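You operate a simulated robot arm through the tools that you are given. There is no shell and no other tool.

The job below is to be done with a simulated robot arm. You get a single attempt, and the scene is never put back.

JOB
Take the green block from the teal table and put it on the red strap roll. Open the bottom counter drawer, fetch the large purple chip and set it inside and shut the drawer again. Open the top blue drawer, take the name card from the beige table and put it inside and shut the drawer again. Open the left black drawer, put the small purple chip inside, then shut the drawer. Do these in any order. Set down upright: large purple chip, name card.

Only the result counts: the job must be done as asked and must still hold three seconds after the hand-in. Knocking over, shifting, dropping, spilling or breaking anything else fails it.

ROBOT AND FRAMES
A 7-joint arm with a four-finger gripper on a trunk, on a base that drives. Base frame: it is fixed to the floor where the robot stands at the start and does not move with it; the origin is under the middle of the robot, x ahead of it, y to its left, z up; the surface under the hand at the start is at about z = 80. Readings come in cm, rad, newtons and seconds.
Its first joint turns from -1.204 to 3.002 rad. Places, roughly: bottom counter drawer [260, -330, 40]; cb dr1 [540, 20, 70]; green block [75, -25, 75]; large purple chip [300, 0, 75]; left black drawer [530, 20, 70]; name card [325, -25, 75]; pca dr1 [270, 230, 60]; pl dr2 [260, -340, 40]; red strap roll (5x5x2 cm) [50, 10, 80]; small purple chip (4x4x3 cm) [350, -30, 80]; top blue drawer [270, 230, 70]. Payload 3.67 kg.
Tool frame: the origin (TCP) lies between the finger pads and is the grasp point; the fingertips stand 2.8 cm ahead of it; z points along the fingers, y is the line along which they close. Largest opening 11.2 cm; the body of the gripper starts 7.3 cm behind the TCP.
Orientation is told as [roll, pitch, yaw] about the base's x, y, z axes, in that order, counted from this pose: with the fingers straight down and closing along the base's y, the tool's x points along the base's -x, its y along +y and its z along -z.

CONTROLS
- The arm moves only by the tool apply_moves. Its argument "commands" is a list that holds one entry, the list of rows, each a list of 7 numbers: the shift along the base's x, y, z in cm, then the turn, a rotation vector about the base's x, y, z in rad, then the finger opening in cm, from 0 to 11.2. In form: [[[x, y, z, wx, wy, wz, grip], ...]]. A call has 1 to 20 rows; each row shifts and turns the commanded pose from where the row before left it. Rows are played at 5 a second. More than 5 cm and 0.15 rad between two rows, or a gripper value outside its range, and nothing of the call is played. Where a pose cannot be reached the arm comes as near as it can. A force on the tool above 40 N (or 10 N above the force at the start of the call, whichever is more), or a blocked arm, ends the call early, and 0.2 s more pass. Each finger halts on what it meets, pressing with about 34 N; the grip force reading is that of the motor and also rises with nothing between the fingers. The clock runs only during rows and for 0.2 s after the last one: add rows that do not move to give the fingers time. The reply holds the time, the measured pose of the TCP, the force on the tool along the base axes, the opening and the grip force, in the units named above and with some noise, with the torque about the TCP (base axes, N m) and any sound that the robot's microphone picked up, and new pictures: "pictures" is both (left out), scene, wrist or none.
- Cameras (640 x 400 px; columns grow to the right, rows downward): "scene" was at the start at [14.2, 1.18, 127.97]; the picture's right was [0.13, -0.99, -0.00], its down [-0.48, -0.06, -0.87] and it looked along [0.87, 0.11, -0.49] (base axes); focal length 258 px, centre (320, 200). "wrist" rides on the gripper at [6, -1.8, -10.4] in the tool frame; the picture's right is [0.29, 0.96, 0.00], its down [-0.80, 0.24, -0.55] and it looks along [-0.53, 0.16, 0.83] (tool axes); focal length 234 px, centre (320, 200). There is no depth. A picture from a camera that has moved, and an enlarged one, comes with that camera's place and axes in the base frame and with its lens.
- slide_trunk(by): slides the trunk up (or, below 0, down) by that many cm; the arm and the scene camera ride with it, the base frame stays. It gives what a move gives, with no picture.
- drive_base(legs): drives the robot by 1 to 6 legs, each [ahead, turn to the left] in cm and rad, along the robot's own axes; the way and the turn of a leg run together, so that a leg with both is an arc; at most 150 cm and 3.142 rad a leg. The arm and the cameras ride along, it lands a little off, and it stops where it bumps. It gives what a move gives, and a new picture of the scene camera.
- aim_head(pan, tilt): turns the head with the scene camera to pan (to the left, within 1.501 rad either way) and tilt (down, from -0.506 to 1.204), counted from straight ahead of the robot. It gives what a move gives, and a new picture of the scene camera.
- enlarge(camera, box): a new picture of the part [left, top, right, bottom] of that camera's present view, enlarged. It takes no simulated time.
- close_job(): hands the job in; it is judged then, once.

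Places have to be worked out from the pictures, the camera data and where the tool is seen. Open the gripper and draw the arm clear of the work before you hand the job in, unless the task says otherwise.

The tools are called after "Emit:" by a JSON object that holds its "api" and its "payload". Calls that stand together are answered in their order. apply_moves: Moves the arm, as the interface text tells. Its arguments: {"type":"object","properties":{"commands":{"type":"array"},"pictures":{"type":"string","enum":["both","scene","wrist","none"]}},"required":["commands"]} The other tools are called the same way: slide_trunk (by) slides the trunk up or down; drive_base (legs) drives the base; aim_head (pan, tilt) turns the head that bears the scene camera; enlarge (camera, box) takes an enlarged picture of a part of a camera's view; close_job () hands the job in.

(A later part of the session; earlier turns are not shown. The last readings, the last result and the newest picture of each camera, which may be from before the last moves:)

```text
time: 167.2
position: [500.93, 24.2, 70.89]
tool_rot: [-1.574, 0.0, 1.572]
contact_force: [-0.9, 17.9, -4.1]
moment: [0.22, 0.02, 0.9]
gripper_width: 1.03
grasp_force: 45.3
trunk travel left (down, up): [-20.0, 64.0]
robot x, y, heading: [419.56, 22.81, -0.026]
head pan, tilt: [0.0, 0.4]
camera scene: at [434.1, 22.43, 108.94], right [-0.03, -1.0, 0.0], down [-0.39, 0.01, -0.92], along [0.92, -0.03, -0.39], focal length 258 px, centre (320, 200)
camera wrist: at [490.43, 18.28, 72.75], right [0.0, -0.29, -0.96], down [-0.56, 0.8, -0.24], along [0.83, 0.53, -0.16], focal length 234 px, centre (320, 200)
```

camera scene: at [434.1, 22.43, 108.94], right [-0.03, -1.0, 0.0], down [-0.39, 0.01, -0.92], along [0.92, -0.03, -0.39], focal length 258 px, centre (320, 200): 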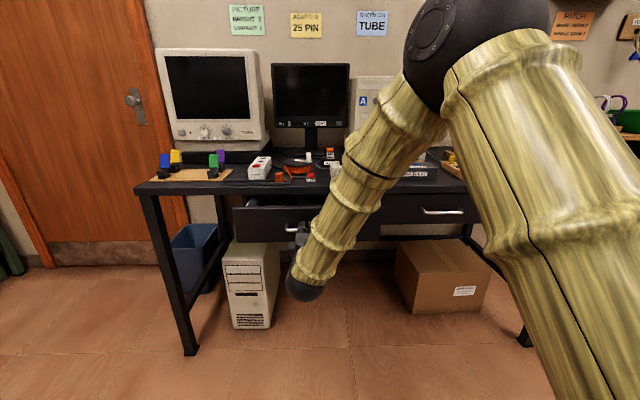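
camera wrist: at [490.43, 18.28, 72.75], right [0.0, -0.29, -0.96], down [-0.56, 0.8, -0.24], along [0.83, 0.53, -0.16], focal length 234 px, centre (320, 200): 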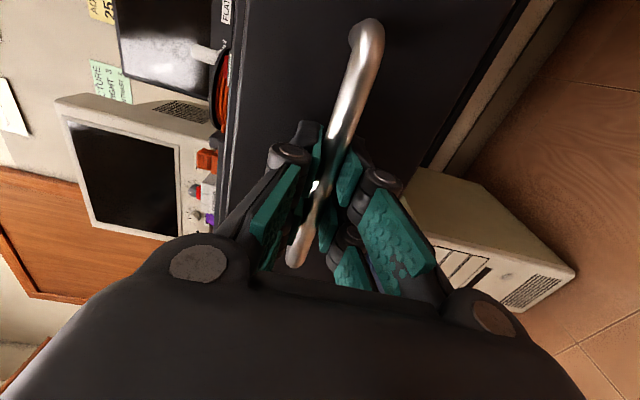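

It opens (10.5 cm). I continue, easing the small sideways load.

Emit:
{"api": "apply_moves", "payload": {"commands": [[[-1, 0.3, 0, 0, 0, 0, 0.2], [-2, 0, 0, 0, 0, 0, 0.2], [-2, 0, 0, 0, 0, 0, 0.2], [-2, 0, 0, 0, 0, 0, 0.2], [-2, 0, 0, 0, 0, 0, 0.2], [-2, 0, 0, 0, 0, 0, 0.2], [0, 0, 0, 0, 0, 0, 0.2]]]}}

```text
time: 168.8
position: [490.03, 24.23, 71.09]
tool_rot: [-1.574, 0.002, 1.569]
contact_force: [0.6, -6.5, -7.1]
moment: [-0.08, 0.01, 0.0]
gripper_width: 1.07
grasp_force: 44.9
trunk travel left (down, up): [-20.0, 64.0]
robot x, y, heading: [419.72, 22.95, -0.03]
head pan, tilt: [0.0, 0.4]
camera scene: at [434.12, 22.28, 108.94], right [-0.03, -1.0, 0.0], down [-0.39, 0.01, -0.92], along [0.92, -0.03, -0.39], focal length 258 px, centre (320, 200)
camera wrist: at [479.54, 18.33, 72.75], right [0.0, -0.29, -0.96], down [-0.55, 0.8, -0.24], along [0.83, 0.53, -0.16], focal length 234 px, centre (320, 200)
```

scene: 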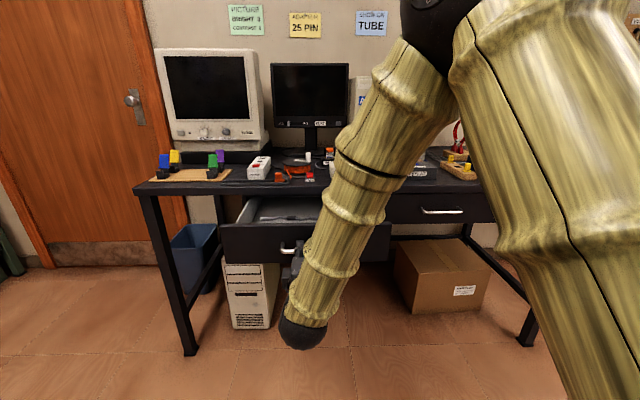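
wrist: 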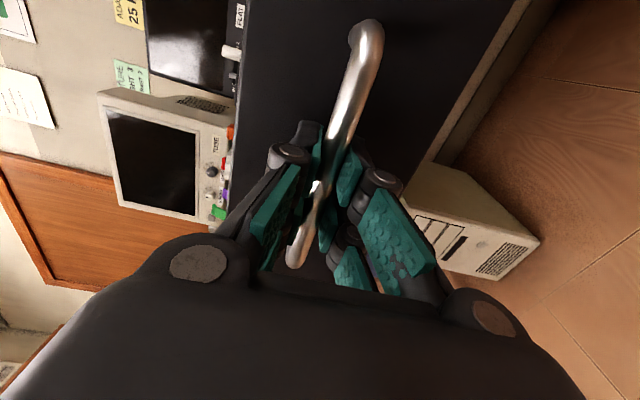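

21 cm open. A few cm more until the stop.

Emit:
{"api": "apply_moves", "payload": {"commands": [[[-1.5, 0, 0, 0, 0, 0, 0.2], [-1.5, 0, 0, 0, 0, 0, 0.2], [-1.5, 0, 0, 0, 0, 0, 0.2], [0, 0, 0, 0, 0, 0, 0.2]]], "pictures": "none"}}

```text
time: 169.8
position: [485.48, 24.2, 71.0]
tool_rot: [-1.572, -0.001, 1.569]
contact_force: [-0.8, -18.2, -16.2]
moment: [-0.19, 0.02, -1.43]
gripper_width: 1.07
grasp_force: 45.4
trunk travel left (down, up): [-20.0, 64.0]
robot x, y, heading: [419.39, 23.1, -0.028]
head pan, tilt: [0.0, 0.4]
```

26 cm open, enough. Release, back off 4 cm and raise the hand.

Emit:
{"api": "apply_moves", "payload": {"commands": [[[0, 0, 0, 0, 0, 0, 3], [0, 0, 0, 0, 0, 0, 5], [0, 0, 0, 0, 0, 0, 5], [-2, 0, 0, 0, 0, 0, 5], [-2.5, 0, 0, 0, 0, 0, 5], [0, 0, 4, 0, 0, 0, 5], [0, 0, 4, 0, 0, 0, 5], [0, 0, 4, 0, 0, 0, 5], [0, 0, 4, 0, 0, 0, 5], [0, 0, 4, 0, 0, 0, 5], [0, 0, 4, 0, 0, 0, 5], [0, 0, 4, 0, 0, 0, 5], [0, 0, 4, 0, 0, 0, 5], [0, 0, 0, 0, 0, 0, 5]]]}}

```text
time: 172.8
position: [480.94, 24.4, 103.29]
tool_rot: [-1.574, 0.0, 1.57]
contact_force: [-0.9, -0.2, -0.1]
moment: [0.01, 0.0, 0.04]
gripper_width: 5.0
grasp_force: 0.1
trunk travel left (down, up): [-20.0, 64.0]
robot x, y, heading: [419.64, 22.71, -0.031]
head pan, tilt: [0.0, 0.4]
camera scene: at [434.05, 22.28, 108.95], right [-0.03, -1.0, 0.0], down [-0.39, 0.01, -0.92], along [0.92, -0.03, -0.39], focal length 258 px, centre (320, 200)
camera wrist: at [470.45, 18.44, 105.02], right [0.0, -0.29, -0.96], down [-0.55, 0.8, -0.24], along [0.83, 0.53, -0.16], focal length 234 px, centre (320, 200)
```

scene: 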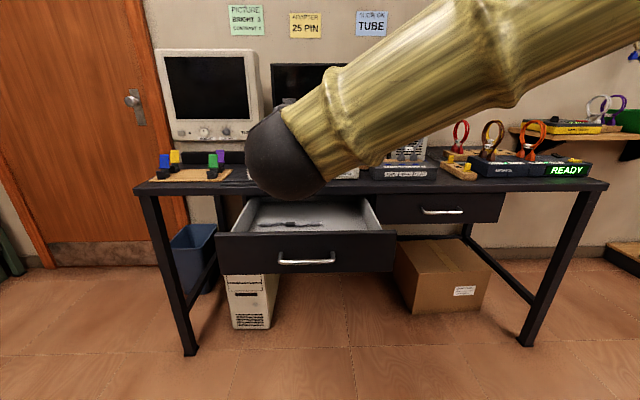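
wrist: 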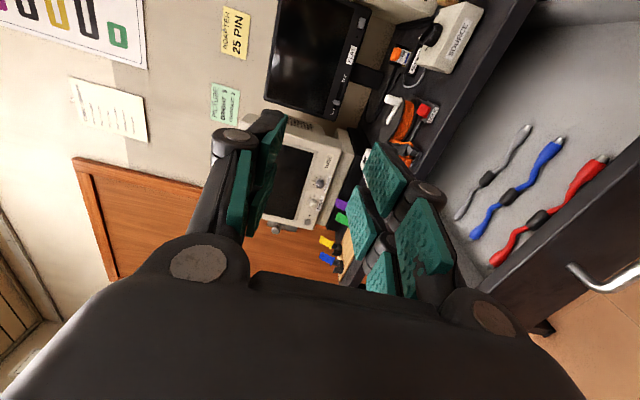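

Open drawer contains three cables on the left part (y 20–40); the right part (y≈4–18) is free. I turn the tool down again and raise the trunk.

Emit:
{"api": "apply_moves", "payload": {"commands": [[[0, 0, 0, 0, 0.143, 0, 5], [0, 0, 0, 0, 0.143, 0, 5], [0, 0, 0, 0, 0.143, 0, 5], [0, -0.5, 0, 0, 0.143, 0, 5], [0, -0.5, 0, 0, 0.143, 0, 5], [0, -0.5, 0, 0, 0.143, 0, 5], [-0.5, -0.5, 0, 0, 0.143, 0, 5], [-1, -1, 0, 0, 0.143, 0, 5], [-1, -1, 0, 0, 0.143, 0, 5], [-1, -1, 0, 0, 0.143, 0, 5], [-1, -1, 0, 0, 0.144, 0, 5], [0, 0, 0, 0, 0, 0, 5]]], "pictures": "none"}}

Emit:
{"api": "slide_trunk", "payload": {"by": 20}}

Emit:
{"api": "aim_head", "payload": {"pan": 0.0, "tilt": 0.65}}

Emit:
{"api": "enlarge", "payload": {"camera": "scene", "box": [190, 100, 430, 250]}}

```text
time: 175.4
position: [476.54, 18.22, 103.11]
tool_rot: [0.001, -0.001, 1.572]
contact_force: [0.0, 0.1, -0.4]
moment: [-0.01, 0.03, -0.03]
gripper_width: 4.99
grasp_force: 0.0
trunk travel left (down, up): [-20.0, 64.0]
robot x, y, heading: [419.68, 23.06, -0.032]
head pan, tilt: [0.0, 0.4]
```

```text
time: 177.6
position: [476.51, 18.41, 123.11]
tool_rot: [-0.003, -0.001, 1.571]
contact_force: [-0.5, -0.5, -0.9]
moment: [0.04, -0.02, 0.01]
gripper_width: 5.0
grasp_force: 0.1
trunk travel left (down, up): [-40.0, 44.0]
robot x, y, heading: [419.8, 22.52, -0.03]
head pan, tilt: [0.0, 0.4]
```

```text
time: 178.3
position: [476.49, 18.34, 123.19]
tool_rot: [-0.002, 0.0, 1.57]
contact_force: [0.2, -0.2, -0.7]
moment: [-0.01, 0.02, 0.0]
gripper_width: 4.99
grasp_force: 0.0
trunk travel left (down, up): [-40.0, 44.0]
robot x, y, heading: [419.65, 22.95, -0.028]
head pan, tilt: [0.0, 0.649]
camera scene: at [433.49, 22.31, 126.71], right [-0.03, -1.0, 0.0], down [-0.6, 0.02, -0.8], along [0.8, -0.02, -0.6], focal length 258 px, centre (320, 200)
```

scene: 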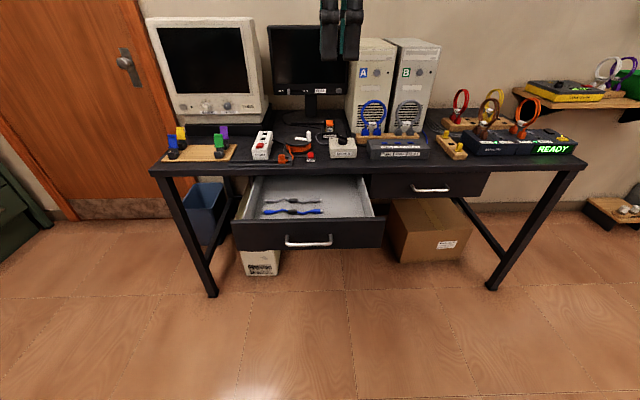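

```text
2.67 times, centred on (310, 175) of scene
camera zoom: at [433.49, 22.31, 126.71], right [-0.03, -1.0, 0.0], down [-0.6, 0.02, -0.8], along [0.8, -0.02, -0.6], focal length 689 px, centre (347, 267)
```

zoom: 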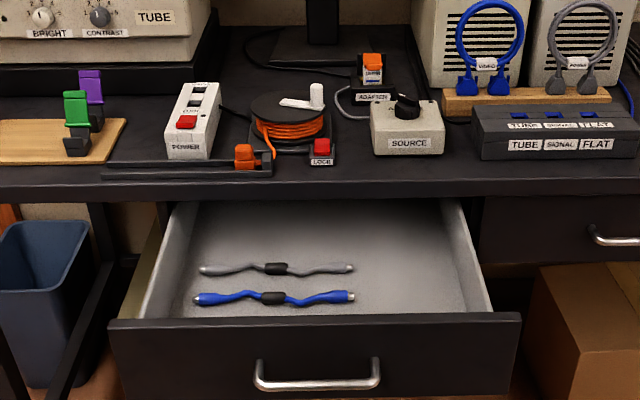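

Free space in the drawer confirmed near (503,11). Now I drive back to the beige table side: face -x at about (420,-25).

Emit:
{"api": "aim_head", "payload": {"pan": 0.0, "tilt": 0.55}}

Emit:
{"api": "drive_base", "payload": {"legs": [[0, -1.541], [46, 0], [0, -1.571]]}}

```text
time: 179.0
position: [476.49, 18.39, 123.12]
tool_rot: [-0.001, 0.0, 1.57]
contact_force: [-0.5, -0.7, -0.3]
moment: [0.03, -0.03, 0.03]
gripper_width: 5.01
grasp_force: 0.0
trunk travel left (down, up): [-40.0, 44.0]
robot x, y, heading: [419.94, 22.79, -0.028]
head pan, tilt: [0.0, 0.55]
camera scene: at [433.79, 22.31, 127.58], right [-0.03, -1.0, 0.0], down [-0.52, 0.02, -0.85], along [0.85, -0.03, -0.52], focal length 258 px, centre (320, 200)
```

scene: 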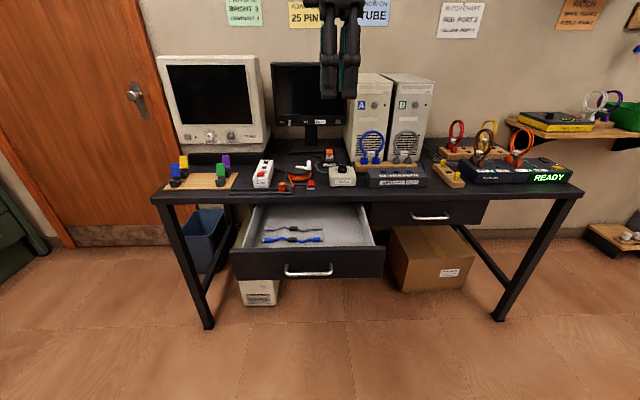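

```text
time: 189.3
position: [362.06, -20.12, 122.95]
tool_rot: [-0.001, -0.001, -1.541]
contact_force: [-0.8, -0.2, 0.0]
moment: [-0.01, -0.01, 0.02]
gripper_width: 5.02
grasp_force: 0.1
trunk travel left (down, up): [-40.0, 44.0]
robot x, y, heading: [418.87, -22.67, 3.141]
head pan, tilt: [0.0, 0.55]
camera scene: at [405.29, -22.84, 127.58], right [0.0, 1.0, 0.0], down [0.52, 0.0, -0.85], along [-0.85, 0.0, -0.52], focal length 258 px, centre (320, 200)
```

scene: 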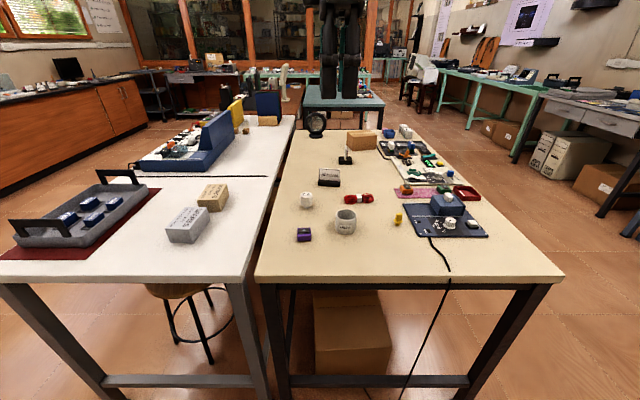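

The beige table is in full view; the small chip is near (346,-27.5). I move the hand above it and use the wrist camera.

Emit:
{"api": "apply_moves", "payload": {"commands": [[[-2, -1.5, -3, 0, 0, 0, 7], [-2, -1.5, -3, 0, 0, 0, 7], [-2, -1.5, -3, 0, 0, 0, 7], [-2, -1.5, -3, 0, 0, 0, 7], [-2, -1.5, -3, 0, 0, 0, 7], [-3, 0, -3, 0, 0, 0, 7], [-2, 0, -3, 0, 0, -0.03, 7], [0, 0, 0, 0, 0, 0, 7], [0, 0, 0, 0, 0, 0, 7]]]}}

Emit:
{"api": "enlarge", "payload": {"camera": "scene", "box": [270, 200, 366, 260]}}

```text
time: 191.3
position: [347.11, -27.79, 102.23]
tool_rot: [-0.001, -0.001, -1.571]
contact_force: [0.2, 0.1, 0.3]
moment: [-0.02, 0.0, 0.01]
gripper_width: 6.98
grasp_force: 0.1
trunk travel left (down, up): [-40.0, 44.0]
robot x, y, heading: [419.26, -23.15, 3.144]
head pan, tilt: [0.0, 0.55]
camera scene: at [405.27, -22.87, 127.58], right [0.0, 1.0, 0.0], down [0.52, 0.0, -0.85], along [-0.85, 0.0, -0.52], focal length 258 px, centre (320, 200)
camera wrist: at [345.29, -21.77, 112.59], right [0.96, 0.29, 0.0], down [0.24, -0.8, 0.55], along [0.16, -0.53, -0.83], focal length 234 px, centre (320, 200)
```

scene: 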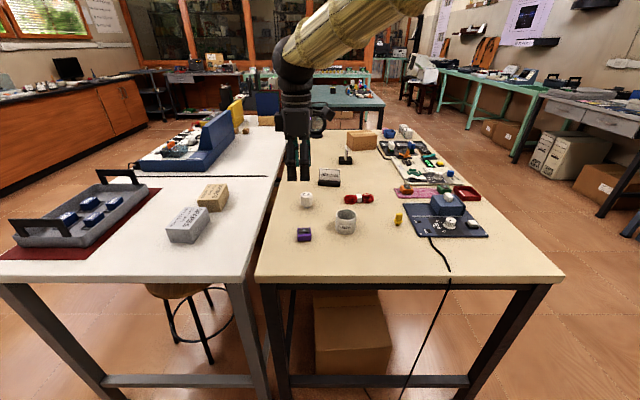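
wrist: 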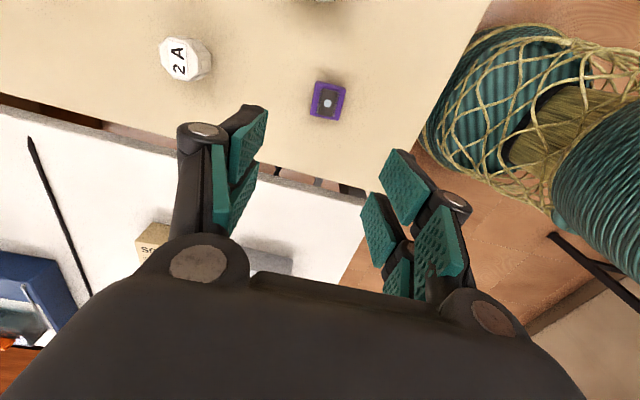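

```text
6.67 times, centred on (318, 230) of scene
camera zoom: at [405.27, -22.87, 127.58], right [0.0, 1.0, 0.0], down [0.52, 0.0, -0.85], along [-0.85, 0.0, -0.52], focal length 1722 px, centre (333, 0)
```

zoom: 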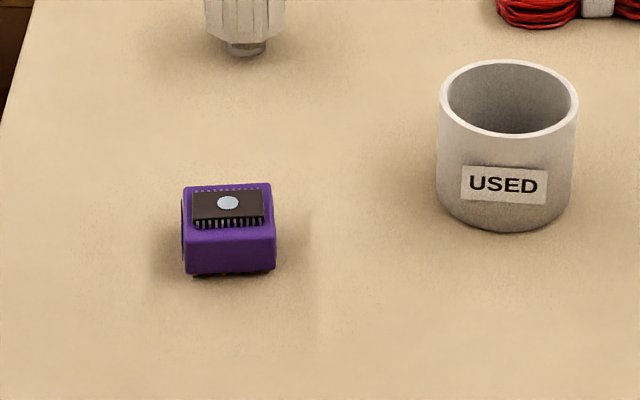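

Triangulating gives chip top centre about (347.6,-27.3,81.5), so the table is at z≈78.5. Check its yaw in the wrist view.

Emit:
{"api": "enlarge", "payload": {"camera": "wrist", "box": [280, 70, 376, 130]}}

```text
6.67 times, centred on (328, 100) of wrist
camera zoom: at [345.29, -21.77, 112.59], right [0.96, 0.29, 0.0], down [0.24, -0.8, 0.55], along [0.16, -0.53, -0.83], focal length 1561 px, centre (267, 867)
```

zoom: 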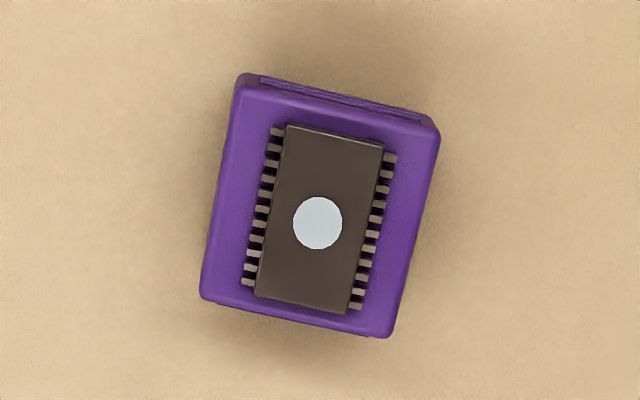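

Chip: centre (348.0,-27.3), yaw +0.1, 3.8 cm. I align and descend to z≈82.1, then close.

Emit:
{"api": "apply_moves", "payload": {"commands": [[[0.9, 0.5, -3, 0, 0, 0.1, 7], [0, 0, -4, 0, 0, 0, 7], [0, 0, -4, 0, 0, 0, 7], [0, 0, -4, 0, 0, 0, 7], [0, 0, -3, 0, 0, 0, 7], [0, 0, -2.1, 0, 0, 0, 7], [0, 0, 0, 0, 0, 0, 7], [0, 0, 0, 0, 0, 0, 7]]]}}

```text
time: 193.2
position: [348.49, -27.37, 82.7]
tool_rot: [-0.006, -0.002, -1.471]
contact_force: [21.9, 3.8, 44.6]
moment: [0.26, -1.5, 0.02]
gripper_width: 3.75
grasp_force: 35.0
trunk travel left (down, up): [-40.0, 44.0]
robot x, y, heading: [419.0, -22.64, 3.134]
head pan, tilt: [0.0, 0.55]
stopped in row 8: the force on the tool passed its limit at 54 N (the readings are from after the stop); the commanded pose is now the measured one
camera scene: at [405.76, -22.84, 127.68], right [0.0, 1.0, 0.0], down [0.52, 0.0, -0.85], along [-0.85, 0.0, -0.52], focal length 258 px, centre (320, 200)
camera wrist: at [346.0, -21.5, 93.12], right [0.92, 0.38, -0.01], down [0.32, -0.77, 0.55], along [0.21, -0.51, -0.83], focal length 234 px, centre (320, 200)
```

scene: 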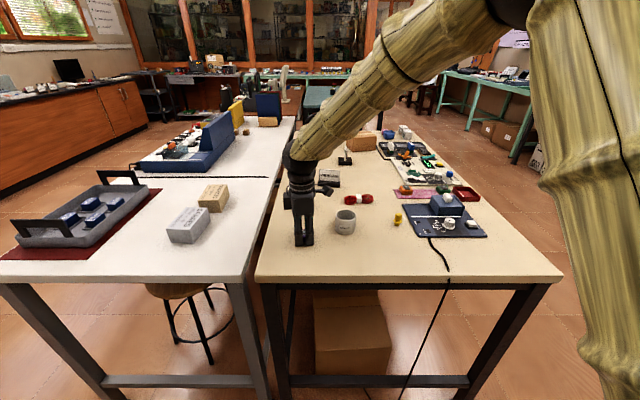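
wrist: 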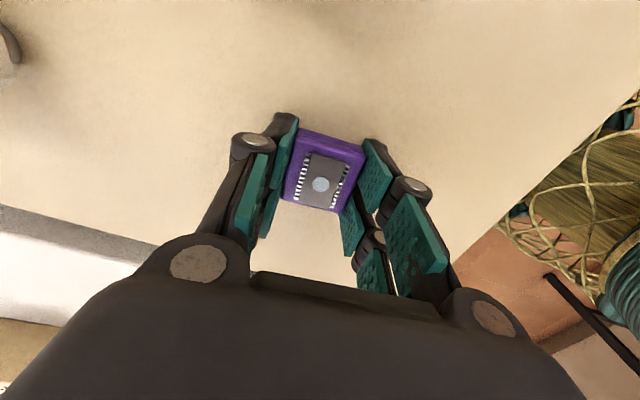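

The fingertips met the table (so its top is near z≈80), and the fingers now already hold the chip (3.75 cm). I keep the grip and lift gently.

Emit:
{"api": "apply_moves", "payload": {"commands": [[[0, 0, 0.5, 0, 0, 0, 2.8], [0, 0, 0, 0, 0, 0, 2.8], [0, 0, 1, 0, 0, 0, 2.8], [0, 0, 2, 0, 0, 0, 2.8], [0, 0, 3, 0, 0, 0, 2.8], [0, 0, 3, 0, 0, 0, 2.8], [0, 0, 0, 0, 0, 0, 2.8]]]}}

```text
time: 194.8
position: [348.05, -27.36, 91.58]
tool_rot: [-0.003, 0.0, -1.471]
contact_force: [0.6, 0.9, 0.0]
moment: [-0.04, 0.01, 0.02]
gripper_width: 3.72
grasp_force: 33.9
trunk travel left (down, up): [-40.0, 44.0]
robot x, y, heading: [419.21, -23.07, 3.143]
head pan, tilt: [0.0, 0.55]
camera scene: at [405.28, -22.88, 127.58], right [0.0, 1.0, 0.0], down [0.52, 0.0, -0.85], along [-0.85, 0.0, -0.52], focal length 258 px, centre (320, 200)
camera wrist: at [345.59, -21.53, 101.96], right [0.92, 0.38, 0.0], down [0.32, -0.77, 0.55], along [0.21, -0.51, -0.83], focal length 234 px, centre (320, 200)
```

scene: 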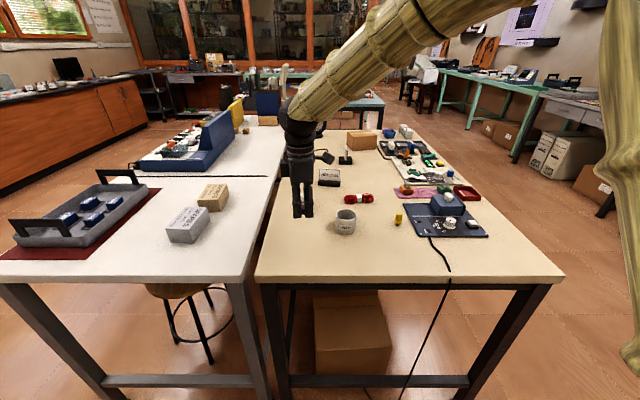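
wrist: 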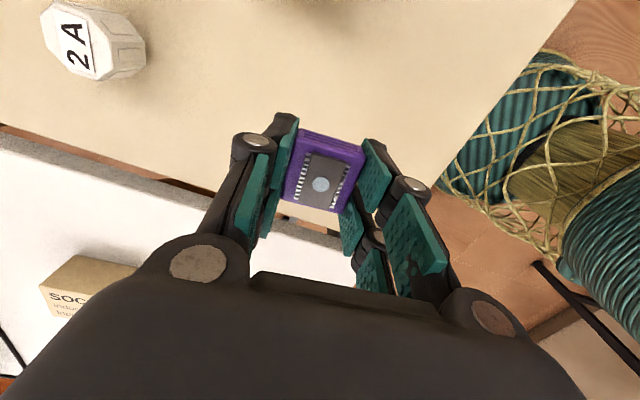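

The small chip is held. I lift it high, retract, and drive back to the black drawer (target stand (420,12), heading 0).

Emit:
{"api": "apply_moves", "payload": {"commands": [[[0, 0, 4, 0, 0, 0, 2.8], [0, 0, 4, 0, 0, 0, 2.8], [0, 0, 4, 0, 0, 0, 2.8], [1, 0, 4, 0, 0, 0, 2.8], [2, 0, 4, 0, 0, 0, 2.8], [2, 0, 4, 0, 0, 0, 2.8], [3, 0, 4, 0, 0, 0, 2.8], [3, 0, 2, 0, 0, 0, 2.8], [0, 0, 0, 0, 0, 0, 2.8]]], "pictures": "none"}}

Emit:
{"api": "drive_base", "payload": {"legs": [[0, -1.571], [36, 0], [0, -1.571]]}}

```text
time: 196.8
position: [358.93, -27.24, 121.48]
tool_rot: [-0.003, 0.001, -1.471]
contact_force: [-0.2, -0.1, -0.2]
moment: [0.0, -0.02, -0.02]
gripper_width: 3.68
grasp_force: 34.3
trunk travel left (down, up): [-40.0, 44.0]
robot x, y, heading: [418.93, -22.95, 3.139]
head pan, tilt: [0.0, 0.55]
```

```text
time: 206.6
position: [477.13, 22.45, 121.5]
tool_rot: [-0.003, -0.001, 1.755]
contact_force: [-0.5, -0.5, -0.2]
moment: [0.0, -0.04, -0.03]
gripper_width: 3.72
grasp_force: 34.7
trunk travel left (down, up): [-40.0, 44.0]
robot x, y, heading: [417.81, 13.19, 0.089]
head pan, tilt: [0.0, 0.55]
camera scene: at [431.66, 14.1, 127.58], right [0.09, -1.0, 0.0], down [-0.52, -0.04, -0.85], along [0.85, 0.07, -0.52], focal length 258 px, centre (320, 200)
```

scene: 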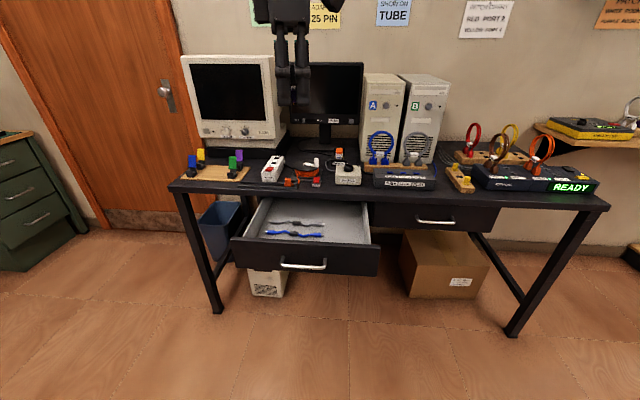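

Now over the desk side again. I lower the trunk 20 cm, align the tool and bring the chip above the free part of the drawer (503,11).

Emit:
{"api": "slide_trunk", "payload": {"by": -20}}

Emit:
{"api": "apply_moves", "payload": {"commands": [[[3, -2, 0, 0, 0, -0.092, 2.8], [3, -2, 0, 0, 0, -0.092, 2.8], [3, -2, 0, 0, 0, 0, 2.8], [4, -2, -1, 0, 0, 0, 2.8], [4, -2, -1, 0, 0, 0, 2.8], [4, -1.5, -2, 0, 0, 0, 2.8], [4, 0, -2, 0, 0, 0, 2.8], [0, 0, -3, 0, 0, 0, 2.8], [0, 0, -3, 0, 0, 0, 2.8], [0, 0, 0, 0, 0, 0, 2.8], [0, 0, 0, 0, 0, 0, 2.8]]]}}

```text
time: 208.7
position: [477.18, 22.47, 101.52]
tool_rot: [-0.001, 0.001, 1.755]
contact_force: [-0.2, -0.1, -0.4]
moment: [-0.01, 0.03, 0.05]
gripper_width: 3.7
grasp_force: 33.7
trunk travel left (down, up): [-20.0, 64.0]
robot x, y, heading: [417.38, 12.87, 0.088]
head pan, tilt: [0.0, 0.55]
```

```text
time: 211.1
position: [502.26, 11.02, 89.46]
tool_rot: [-0.002, 0.0, 1.572]
contact_force: [-0.5, 0.5, 0.2]
moment: [0.03, 0.02, 0.02]
gripper_width: 3.72
grasp_force: 34.3
trunk travel left (down, up): [-20.0, 64.0]
robot x, y, heading: [417.44, 12.55, 0.082]
head pan, tilt: [0.0, 0.55]
camera scene: at [431.66, 14.13, 107.58], right [0.09, -1.0, 0.0], down [-0.52, -0.04, -0.85], along [0.85, 0.07, -0.52], focal length 258 px, centre (320, 200)
camera wrist: at [503.9, 5.16, 99.82], right [-0.96, -0.29, 0.0], down [-0.24, 0.8, 0.55], along [-0.16, 0.53, -0.83], focal length 234 px, centre (320, 200)
```

scene: 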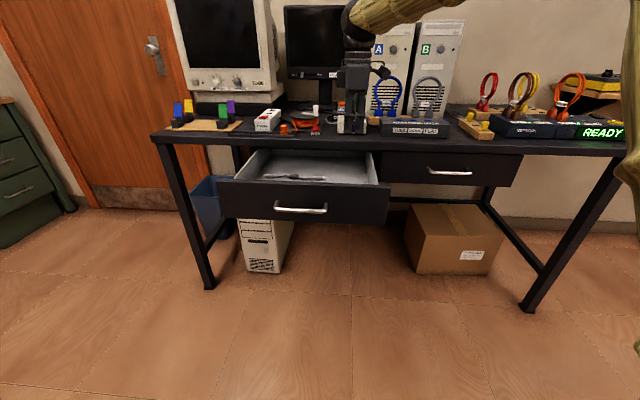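
wrist: 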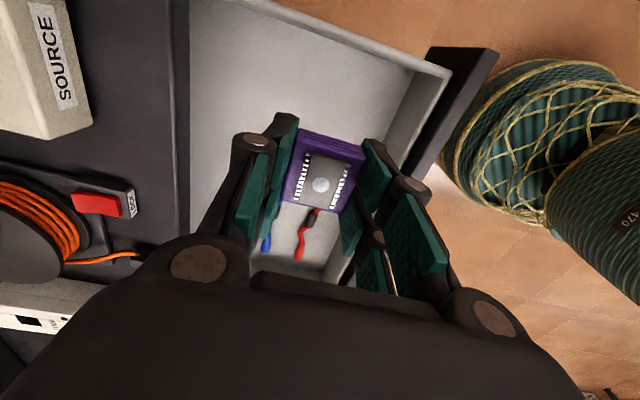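

The chip is over the free part; bounds look fine. I descend, slowly at the end.

Emit:
{"api": "apply_moves", "payload": {"commands": [[[0.3, 0, -3, 0, 0, 0, 2.8], [0, 0, -3, 0, 0, 0, 2.8], [0, 0, -3, 0, 0, 0, 2.8], [0, 0, -3, 0, 0, 0, 2.8], [0, 0, -2, 0, 0, 0, 2.8], [0, 0, -1, 0, 0, 0, 2.8], [0, 0, 0, 0, 0, 0, 2.8]]], "pictures": "wrist"}}

```text
time: 212.7
position: [502.44, 10.97, 74.29]
tool_rot: [0.0, 0.0, 1.571]
contact_force: [0.0, 0.1, -0.2]
moment: [-0.01, -0.01, 0.03]
gripper_width: 3.69
grasp_force: 33.7
trunk travel left (down, up): [-20.0, 64.0]
robot x, y, heading: [417.73, 12.92, 0.085]
head pan, tilt: [0.0, 0.55]
camera wrist: at [504.22, 5.09, 84.72], right [-0.96, -0.29, 0.0], down [-0.24, 0.8, 0.55], along [-0.16, 0.53, -0.83], focal length 234 px, centre (320, 200)
```

wrist: 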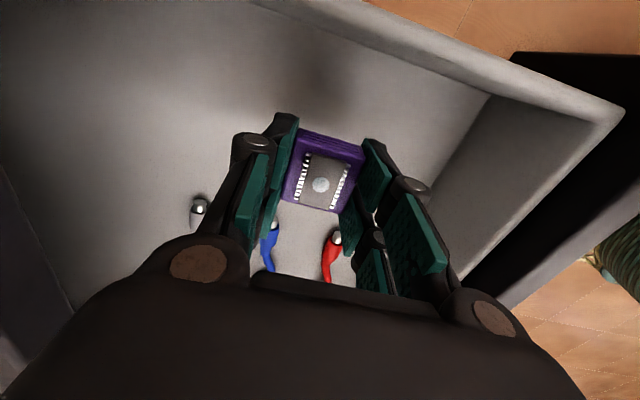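

Clear of the cables. Descend in small steps until contact.

Emit:
{"api": "apply_moves", "payload": {"commands": [[[0, 0, -1, 0, 0, 0, 2.8], [0, 0, -1, 0, 0, 0, 2.8], [0, 0, -0.7, 0, 0, 0, 2.8], [0, 0, 0, 0, 0, 0, 2.8]]], "pictures": "none"}}

Emit:
{"api": "apply_moves", "payload": {"commands": [[[0, 0, -0.4, 0, 0, 0, 2.8], [0, 0, 0, 0, 0, 0, 2.8]]], "pictures": "none"}}

Emit:
{"api": "apply_moves", "payload": {"commands": [[[0, 0, -0.4, 0, 0, 0, 2.8], [0, 0, 0, 0, 0, 0, 2.8]]], "pictures": "none"}}

```text
time: 213.7
position: [502.47, 11.07, 71.59]
tool_rot: [-0.002, 0.0, 1.573]
contact_force: [-0.4, 0.6, 0.6]
moment: [0.02, -0.01, 0.03]
gripper_width: 3.7
grasp_force: 33.6
trunk travel left (down, up): [-20.0, 64.0]
robot x, y, heading: [417.28, 13.08, 0.087]
head pan, tilt: [0.0, 0.55]
```

```text
time: 214.3
position: [502.52, 10.97, 71.34]
tool_rot: [-0.001, 0.001, 1.572]
contact_force: [0.2, 0.0, 0.5]
moment: [0.01, -0.01, 0.01]
gripper_width: 3.68
grasp_force: 33.7
trunk travel left (down, up): [-20.0, 64.0]
robot x, y, heading: [417.71, 12.72, 0.083]
head pan, tilt: [0.0, 0.55]
```

```text
time: 214.9
position: [502.48, 10.97, 70.97]
tool_rot: [-0.002, 0.001, 1.573]
contact_force: [0.8, -0.4, -0.6]
moment: [0.0, -0.02, -0.01]
gripper_width: 3.73
grasp_force: 34.0
trunk travel left (down, up): [-20.0, 64.0]
robot x, y, heading: [417.38, 12.66, 0.088]
head pan, tilt: [0.0, 0.55]
```

No contact yet; keep stepping down.

Emit:
{"api": "apply_moves", "payload": {"commands": [[[0, 0, -0.4, 0, 0, 0, 2.8], [0, 0, 0, 0, 0, 0, 2.8]]], "pictures": "none"}}

Emit:
{"api": "apply_moves", "payload": {"commands": [[[0, 0, -0.4, 0, 0, 0, 2.8], [0, 0, 0, 0, 0, 0, 2.8]]], "pictures": "wrist"}}

```text
time: 215.5
position: [502.59, 10.9, 70.49]
tool_rot: [-0.002, -0.001, 1.572]
contact_force: [0.6, -0.6, 0.4]
moment: [-0.03, -0.03, 0.03]
gripper_width: 3.71
grasp_force: 34.3
trunk travel left (down, up): [-20.0, 64.0]
robot x, y, heading: [417.52, 13.06, 0.085]
head pan, tilt: [0.0, 0.55]
```

```text
time: 216.1
position: [502.48, 10.94, 70.04]
tool_rot: [0.0, 0.0, 1.571]
contact_force: [0.3, -0.1, 0.0]
moment: [-0.01, 0.01, 0.0]
gripper_width: 3.71
grasp_force: 34.1
trunk travel left (down, up): [-20.0, 64.0]
robot x, y, heading: [417.64, 12.94, 0.083]
head pan, tilt: [0.0, 0.55]
camera wrist: at [504.15, 5.03, 80.48], right [-0.96, -0.29, 0.0], down [-0.24, 0.8, 0.55], along [-0.16, 0.53, -0.83], focal length 234 px, centre (320, 200)
```

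wrist: 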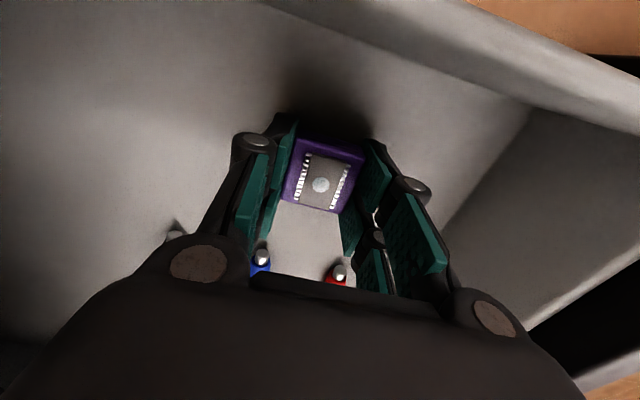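

Emit:
{"api": "apply_moves", "payload": {"commands": [[[0, 0, -0.4, 0, 0, 0, 2.8], [0, 0, 0, 0, 0, 0, 2.8]]], "pictures": "none"}}

Emit:
{"api": "apply_moves", "payload": {"commands": [[[0, 0, -0.4, 0, 0, 0, 2.8], [0, 0, 0, 0, 0, 0, 2.8]]], "pictures": "none"}}

Emit:
{"api": "apply_moves", "payload": {"commands": [[[0, 0, -0.4, 0, 0, 0, 2.8], [0, 0, 0, 0, 0, 0, 2.8]]], "pictures": "none"}}

```text
time: 216.7
position: [502.39, 10.86, 69.75]
tool_rot: [-0.003, 0.001, 1.573]
contact_force: [-0.8, 0.8, -1.0]
moment: [0.0, 0.01, 0.0]
gripper_width: 3.72
grasp_force: 33.9
trunk travel left (down, up): [-20.0, 64.0]
robot x, y, heading: [417.71, 12.96, 0.085]
head pan, tilt: [0.0, 0.55]
```

```text
time: 217.3
position: [502.37, 10.84, 69.52]
tool_rot: [-0.004, -0.001, 1.574]
contact_force: [0.9, 1.0, 15.1]
moment: [0.01, 0.37, -0.03]
gripper_width: 3.7
grasp_force: 34.2
trunk travel left (down, up): [-20.0, 64.0]
robot x, y, heading: [417.9, 12.92, 0.087]
head pan, tilt: [0.0, 0.55]
```

```text
time: 217.9
position: [502.48, 10.84, 69.58]
tool_rot: [-0.01, 0.0, 1.571]
contact_force: [0.3, -0.5, 18.2]
moment: [-0.15, 0.45, 0.0]
gripper_width: 3.7
grasp_force: 34.2
trunk travel left (down, up): [-20.0, 64.0]
robot x, y, heading: [417.69, 12.98, 0.088]
head pan, tilt: [0.0, 0.55]
stopped in row 2: the force on the tool passed its limit at 41 N (the readings are from after the stop); the commanded pose is now the measured one
```

The chip is on the drawer floor. Release and rise.

Emit:
{"api": "apply_moves", "payload": {"commands": [[[0, 0, 0.15, 0, 0, 0, 2.8], [0, 0, 0, 0, 0, 0, 4.5], [0, 0, 0, 0, 0, 0, 5.5], [0, 0, 0, 0, 0, 0, 5.8], [0, 0, 1, 0, 0, 0, 5.8], [0, 0, 3, 0, 0, 0, 5.8], [0, 0, 4, 0, 0, 0, 5.8], [0, 0, 4, 0, 0, 0, 5.8], [0, 0, 4, 0, 0, 0, 5.8], [0, 0, 4, 0, 0, 0, 5.8], [0, 0, 4, 0, 0, 0, 5.8]]]}}

```text
time: 220.3
position: [502.7, 11.08, 93.49]
tool_rot: [-0.005, -0.001, 1.573]
contact_force: [0.1, -0.5, -0.7]
moment: [0.01, 0.02, -0.01]
gripper_width: 5.83
grasp_force: 0.0
trunk travel left (down, up): [-20.0, 64.0]
robot x, y, heading: [417.33, 12.49, 0.084]
head pan, tilt: [0.0, 0.55]
camera scene: at [431.65, 14.13, 107.58], right [0.09, -1.0, 0.0], down [-0.52, -0.04, -0.85], along [0.85, 0.07, -0.52], focal length 258 px, centre (320, 200)
camera wrist: at [504.4, 5.13, 103.83], right [-0.96, -0.29, -0.01], down [-0.24, 0.8, 0.55], along [-0.16, 0.53, -0.83], focal length 234 px, centre (320, 200)
```

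scene: 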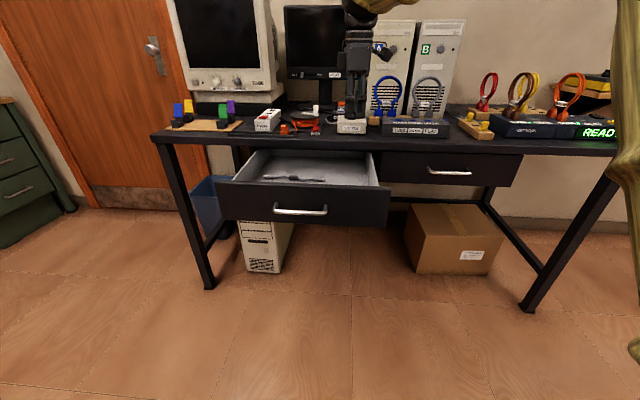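
wrist: 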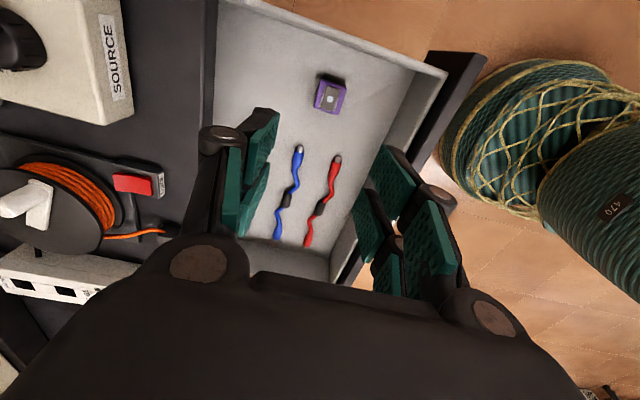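

The chip lies in the drawer next to the cables. To shut it I'll grasp the handle again: raise, move in front, and turn the tool horizontal.

Emit:
{"api": "apply_moves", "payload": {"commands": [[[0, 0, 4, 0, 0, 0, 5], [-2, 1, 4, 0, 0, 0, 5], [-2, 1.2, 2, 0, -0.143, 0, 5], [-2, 1.2, 0, 0, -0.143, 0, 5], [-2, 1.2, 0, 0, -0.143, 0, 5], [-2, 1.2, 0, 0, -0.143, 0, 5], [-2, 1.2, 0, 0, -0.143, 0, 5], [-2, 1.2, 0, 0, -0.143, 0, 5], [-2, 1.2, 0, 0, -0.143, 0, 5], [-2, 1.2, 0, 0, -0.143, 0, 5], [-2, 1.2, 0, 0, -0.143, 0, 5], [-2, 1.2, 0, 0, -0.143, 0, 5], [-0.5, 0.3, 0, 0, -0.141, 0, 5], [0, 0, 0, 0, 0, 0, 5], [0, 0, 0, 0, 0, 0, 5]]]}}

```text
time: 223.5
position: [479.83, 24.25, 103.4]
tool_rot: [-1.579, 0.001, 1.572]
contact_force: [0.4, -1.1, 1.3]
moment: [0.0, -0.02, 0.01]
gripper_width: 5.0
grasp_force: 0.2
trunk travel left (down, up): [-20.0, 64.0]
robot x, y, heading: [417.44, 12.82, 0.083]
head pan, tilt: [0.0, 0.55]
camera scene: at [431.65, 14.12, 107.58], right [0.09, -1.0, 0.0], down [-0.52, -0.04, -0.85], along [0.85, 0.07, -0.52], focal length 258 px, centre (320, 200)
camera wrist: at [469.35, 18.24, 105.1], right [0.01, -0.29, -0.96], down [-0.55, 0.8, -0.24], along [0.83, 0.53, -0.15], focal length 234 px, centre (320, 200)
```

scene: 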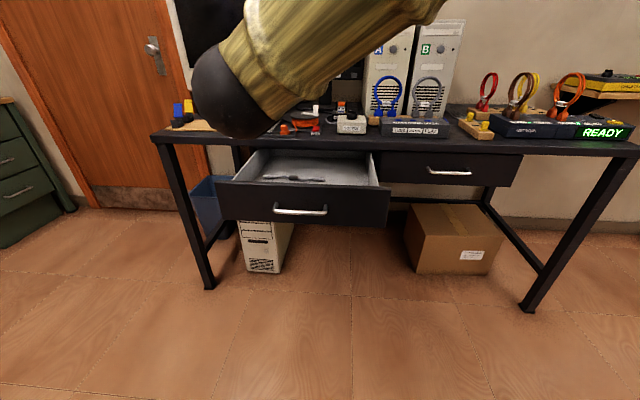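
wrist: 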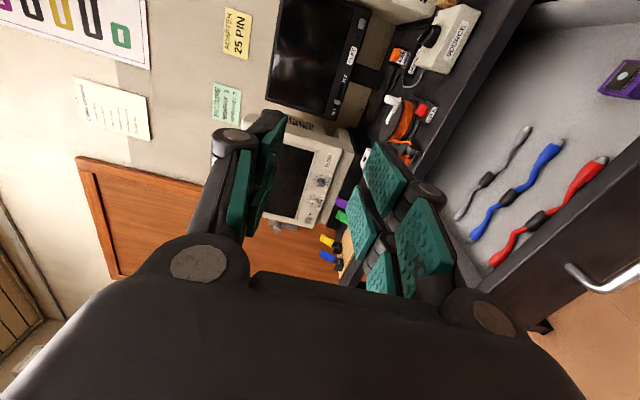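

Lower in front of the handle to z≈71.

Emit:
{"api": "apply_moves", "payload": {"commands": [[[0, 0, -4, 0, 0, 0, 5.5], [0, 0, -4, 0, 0, 0, 5.5], [0, 0, -4, 0, 0, 0, 5.5], [0, 0, -4, 0, 0, 0, 5.5], [0, 0, -4, 0, 0, 0, 5.5], [0, 0, -4, 0, 0, 0, 5.5], [0, 0, -4, 0, 0, 0, 5.5], [0, 0, -4.3, 0, 0, 0, 5.5], [0, 0, 0, 0, 0, 0, 5.5], [0, 0, 0, 0, 0, 0, 5.5]]], "pictures": "wrist"}}

```text
time: 225.9
position: [480.87, 22.77, 74.51]
tool_rot: [-1.59, -0.081, 1.541]
contact_force: [-0.4, 0.2, 0.8]
moment: [-0.01, 0.0, 0.04]
gripper_width: 5.47
grasp_force: 0.2
trunk travel left (down, up): [-20.0, 64.0]
robot x, y, heading: [417.48, 13.24, 0.085]
head pan, tilt: [0.0, 0.55]
stopped in row 10: the arm was blocked; the commanded pose is now the measured one
camera wrist: at [470.24, 17.0, 75.59], right [0.01, -0.21, -0.98], down [-0.53, 0.83, -0.19], along [0.85, 0.52, -0.1], focal length 234 px, centre (320, 200)
```

wrist: 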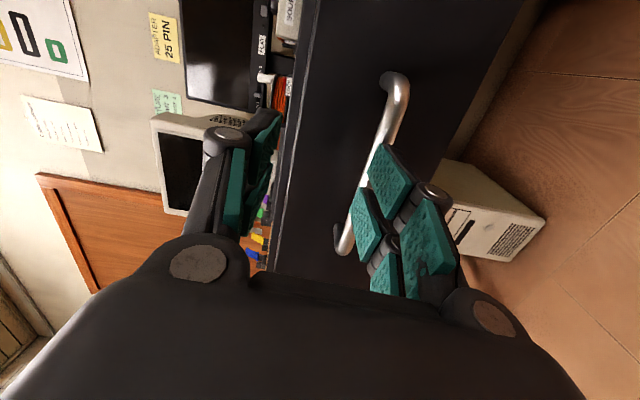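

The arm is at its folding limit again at this short distance. I raise a bit and back the base up by 9 cm.

Emit:
{"api": "apply_moves", "payload": {"commands": [[[0, 0, 3, 0, 0, 0, 5.5], [0, 0, 3, 0, 0, 0, 5.5], [0, 0, 0, 0, 0, 0, 5.5]]], "pictures": "none"}}

Emit:
{"api": "drive_base", "payload": {"legs": [[-9, 0]]}}

```text
time: 226.7
position: [480.87, 22.7, 80.33]
tool_rot: [-1.589, -0.075, 1.545]
contact_force: [-0.1, -0.1, 0.1]
moment: [0.02, 0.03, 0.01]
gripper_width: 5.52
grasp_force: 0.1
trunk travel left (down, up): [-20.0, 64.0]
robot x, y, heading: [417.24, 12.94, 0.084]
head pan, tilt: [0.0, 0.55]
```

```text
time: 227.8
position: [471.83, 21.91, 80.33]
tool_rot: [-1.589, -0.073, 1.541]
contact_force: [0.1, -0.3, -0.4]
moment: [-0.05, 0.01, 0.02]
gripper_width: 5.5
grasp_force: 0.0
trunk travel left (down, up): [-20.0, 64.0]
robot x, y, heading: [408.35, 11.89, 0.082]
head pan, tilt: [0.0, 0.55]
camera scene: at [422.61, 13.11, 107.72], right [0.06, -1.0, 0.0], down [-0.51, -0.03, -0.86], along [0.86, 0.05, -0.51], focal length 258 px, centre (320, 200)
```

scene: 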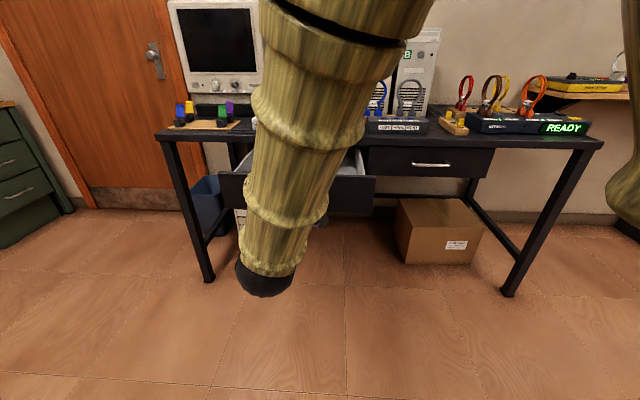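

Now straighten the tool, advance to x≈480, then lower to the handle height.

Emit:
{"api": "apply_moves", "payload": {"commands": [[[3, 1, 0, -0.073, 0, 0, 5.5], [3, 1, 0, 0, 0.018, 0.03, 5.5], [2.5, 0.3, 0, 0, 0, 0, 5.5], [0, 0, -3, 0, 0, 0, 5.5], [0, 0, -3, 0, 0, 0, 5.5], [0, 0, -3, 0, 0, 0, 5.5], [0, 0, 0, 0, 0, 0, 5.5], [0, 0, 0, 0, 0, 0, 5.5]]], "pictures": "wrist"}}

```text
time: 229.8
position: [481.57, 22.25, 74.62]
tool_rot: [-1.589, -0.071, 1.54]
contact_force: [0.6, -0.5, -0.1]
moment: [0.0, -0.03, 0.04]
gripper_width: 5.52
grasp_force: 0.0
trunk travel left (down, up): [-20.0, 64.0]
robot x, y, heading: [408.79, 12.33, 0.085]
head pan, tilt: [0.0, 0.55]
stopped in row 8: the arm was blocked; the commanded pose is now the measured one
camera wrist: at [470.77, 16.66, 75.77], right [0.01, -0.22, -0.98], down [-0.52, 0.83, -0.19], along [0.85, 0.51, -0.11], focal length 234 px, centre (320, 200)
```

wrist: 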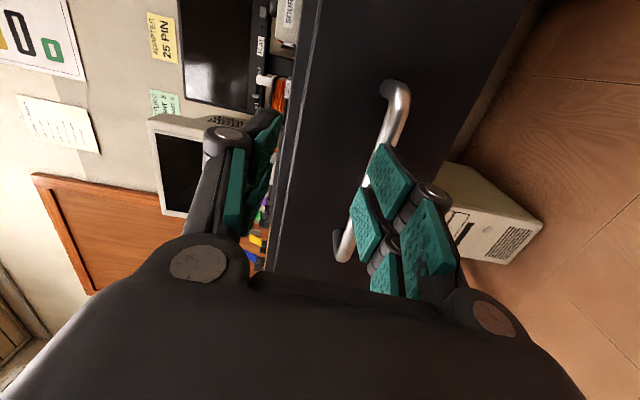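

The lower finger is resting on the handle bar (it is at x≈484, a bit further out than assumed). I back off 4.5 cm, straighten, and lower.

Emit:
{"api": "apply_moves", "payload": {"commands": [[[0, 0, 1.5, 0, 0, 0, 5.5], [-2.5, 1, 0, 0, 0, 0, 5.5], [-2.5, 1, 0, -0.071, 0, 0, 5.5], [0, 0, 0, 0, 0.018, 0.03, 5.5], [0, 0, -2.5, 0, 0, 0, 5.5], [0, 0, -2.3, 0, 0, 0, 5.5], [0, 0, 0, 0, 0, 0, 5.5], [0, 0, 0, 0, 0, 0, 5.5]]], "pictures": "wrist"}}

```text
time: 231.8
position: [477.81, 22.1, 74.93]
tool_rot: [-1.579, -0.093, 1.531]
contact_force: [0.6, -0.2, 0.9]
moment: [0.0, -0.01, -0.01]
gripper_width: 5.49
grasp_force: 0.0
trunk travel left (down, up): [-20.0, 64.0]
robot x, y, heading: [408.41, 12.24, 0.084]
head pan, tilt: [0.0, 0.55]
stopped in row 8: the arm was blocked; the commanded pose is now the measured one
camera wrist: at [467.0, 16.52, 76.1], right [0.0, -0.2, -0.98], down [-0.52, 0.84, -0.17], along [0.86, 0.51, -0.1], focal length 234 px, centre (320, 200)
```

wrist: 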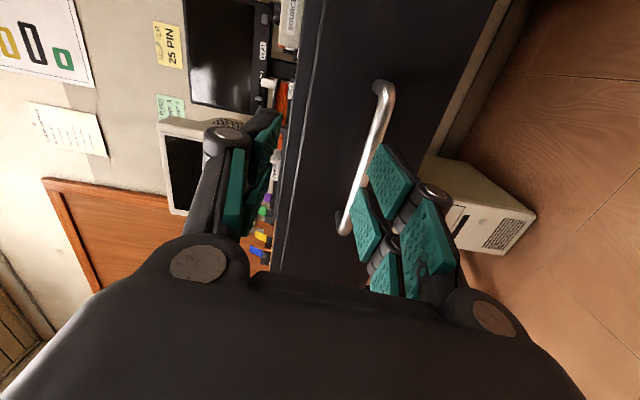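

The head was tilted lower than at the first success and seems to be in the forearm's way. I tilt it up and look.

Emit:
{"api": "aim_head", "payload": {"pan": 0.0, "tilt": 0.2}}

Emit:
{"api": "apply_moves", "payload": {"commands": [[[0, 1, 0, -0.093, 0, 0, 5.5], [0, 1, 0, 0, 0.008, 0.04, 5.5], [0, 0, -1, 0, 0, 0, 5.5], [0, 0, 0, 0, 0, 0, 5.5], [0, 0, 0, 0, 0, 0, 5.5]]]}}

```text
time: 232.7
position: [477.79, 22.16, 74.94]
tool_rot: [-1.58, -0.09, 1.533]
contact_force: [-0.9, -1.2, -0.3]
moment: [0.01, -0.01, 0.0]
gripper_width: 5.49
grasp_force: 0.1
trunk travel left (down, up): [-20.0, 64.0]
robot x, y, heading: [408.4, 12.08, 0.084]
head pan, tilt: [0.0, 0.201]
camera scene: at [422.87, 13.38, 110.8], right [0.08, -1.0, 0.0], down [-0.2, -0.02, -0.98], along [0.98, 0.08, -0.2], focal length 258 px, centre (320, 200)
```

scene: 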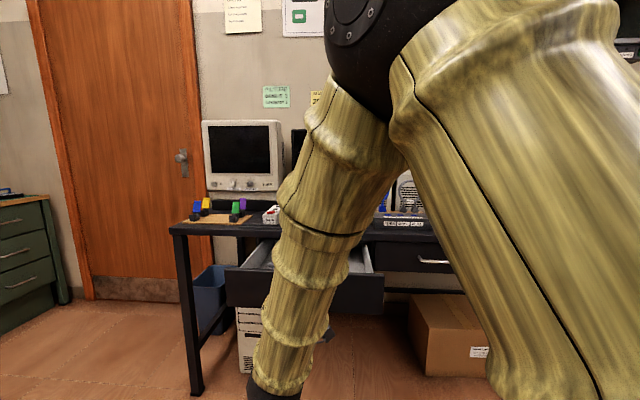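

```text
time: 233.9
position: [478.28, 23.09, 75.43]
tool_rot: [-1.577, -0.041, 1.554]
contact_force: [-0.4, 0.3, -0.1]
moment: [0.01, -0.04, -0.03]
gripper_width: 5.49
grasp_force: 0.1
trunk travel left (down, up): [-20.0, 64.0]
robot x, y, heading: [408.16, 12.09, 0.089]
head pan, tilt: [0.0, 0.201]
camera scene: at [422.87, 13.38, 110.8], right [0.08, -1.0, 0.0], down [-0.2, -0.02, -0.98], along [0.98, 0.08, -0.2], focal length 258 px, centre (320, 200)
camera wrist: at [467.78, 17.39, 76.9], right [0.0, -0.25, -0.97], down [-0.54, 0.82, -0.21], along [0.84, 0.52, -0.13], focal length 234 px, centre (320, 200)
```

scene: 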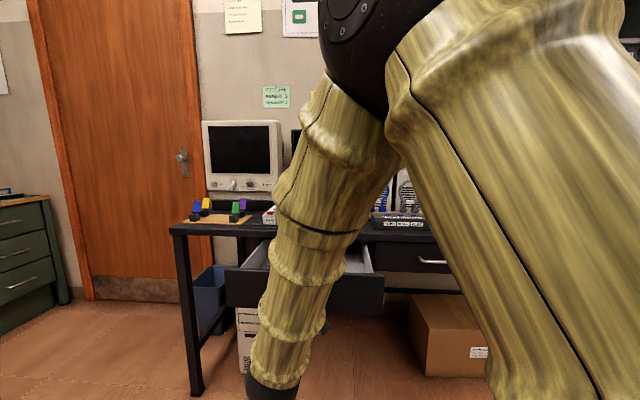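
wrist: 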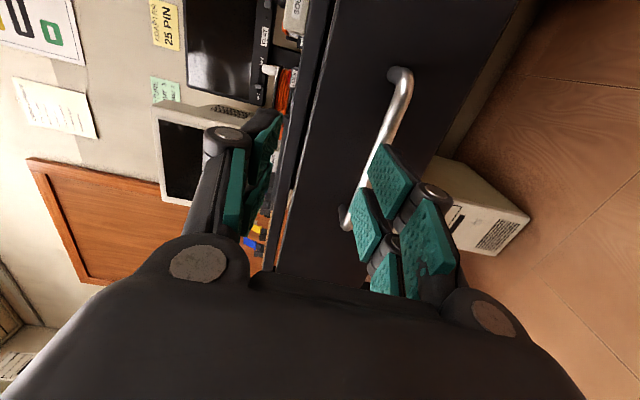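

The upper arm rubs the head in this fold. Instead of grasping, I'll push with closed fingertips on the panel just above the handle (z≈74.3); moving forward unfolds the arm.

Emit:
{"api": "apply_moves", "payload": {"commands": [[[2, 0.5, 0, -0.04, 0, 0, 3], [2, 0.6, -0.5, 0, 0.006, 0.017, 0], [1, 0, -0.5, 0, 0, 0, 0], [0, 0, 0, 0, 0, 0, 0], [0, 0, 0, 0, 0, 0, 0]]]}}

```text
time: 235.3
position: [483.85, 23.27, 76.3]
tool_rot: [-1.586, -0.029, 1.554]
contact_force: [0.5, 0.7, -0.3]
moment: [0.0, 0.0, -0.02]
gripper_width: 0.0
grasp_force: 34.1
trunk travel left (down, up): [-20.0, 64.0]
robot x, y, heading: [408.17, 12.25, 0.082]
head pan, tilt: [0.0, 0.201]
stopped in row 5: the arm was blocked; the commanded pose is now the measured one
camera scene: at [422.86, 13.34, 110.81], right [0.08, -1.0, 0.0], down [-0.2, -0.02, -0.98], along [0.98, 0.08, -0.2], focal length 258 px, centre (320, 200)
camera wrist: at [473.25, 17.39, 77.78], right [0.01, -0.26, -0.97], down [-0.54, 0.81, -0.22], along [0.84, 0.52, -0.13], focal length 234 px, centre (320, 200)
```

scene: 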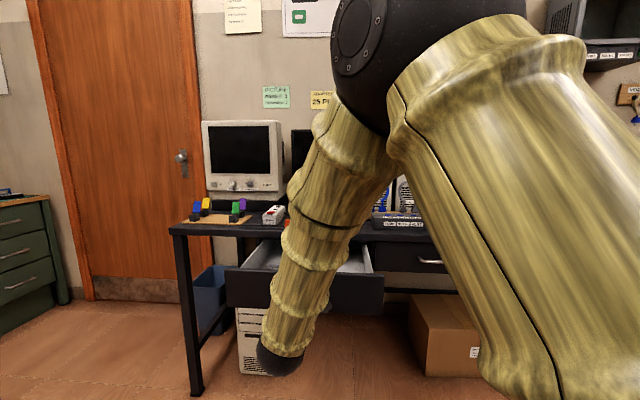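
wrist: 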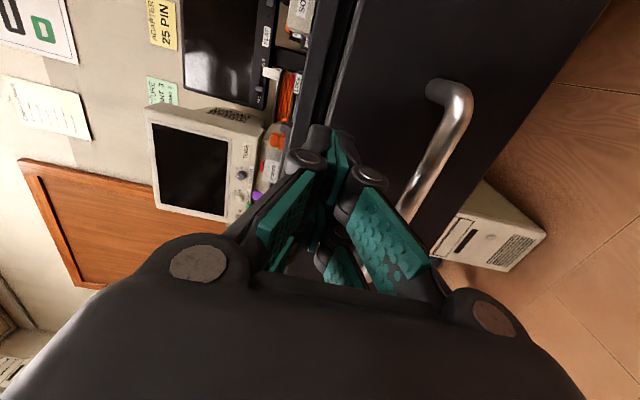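

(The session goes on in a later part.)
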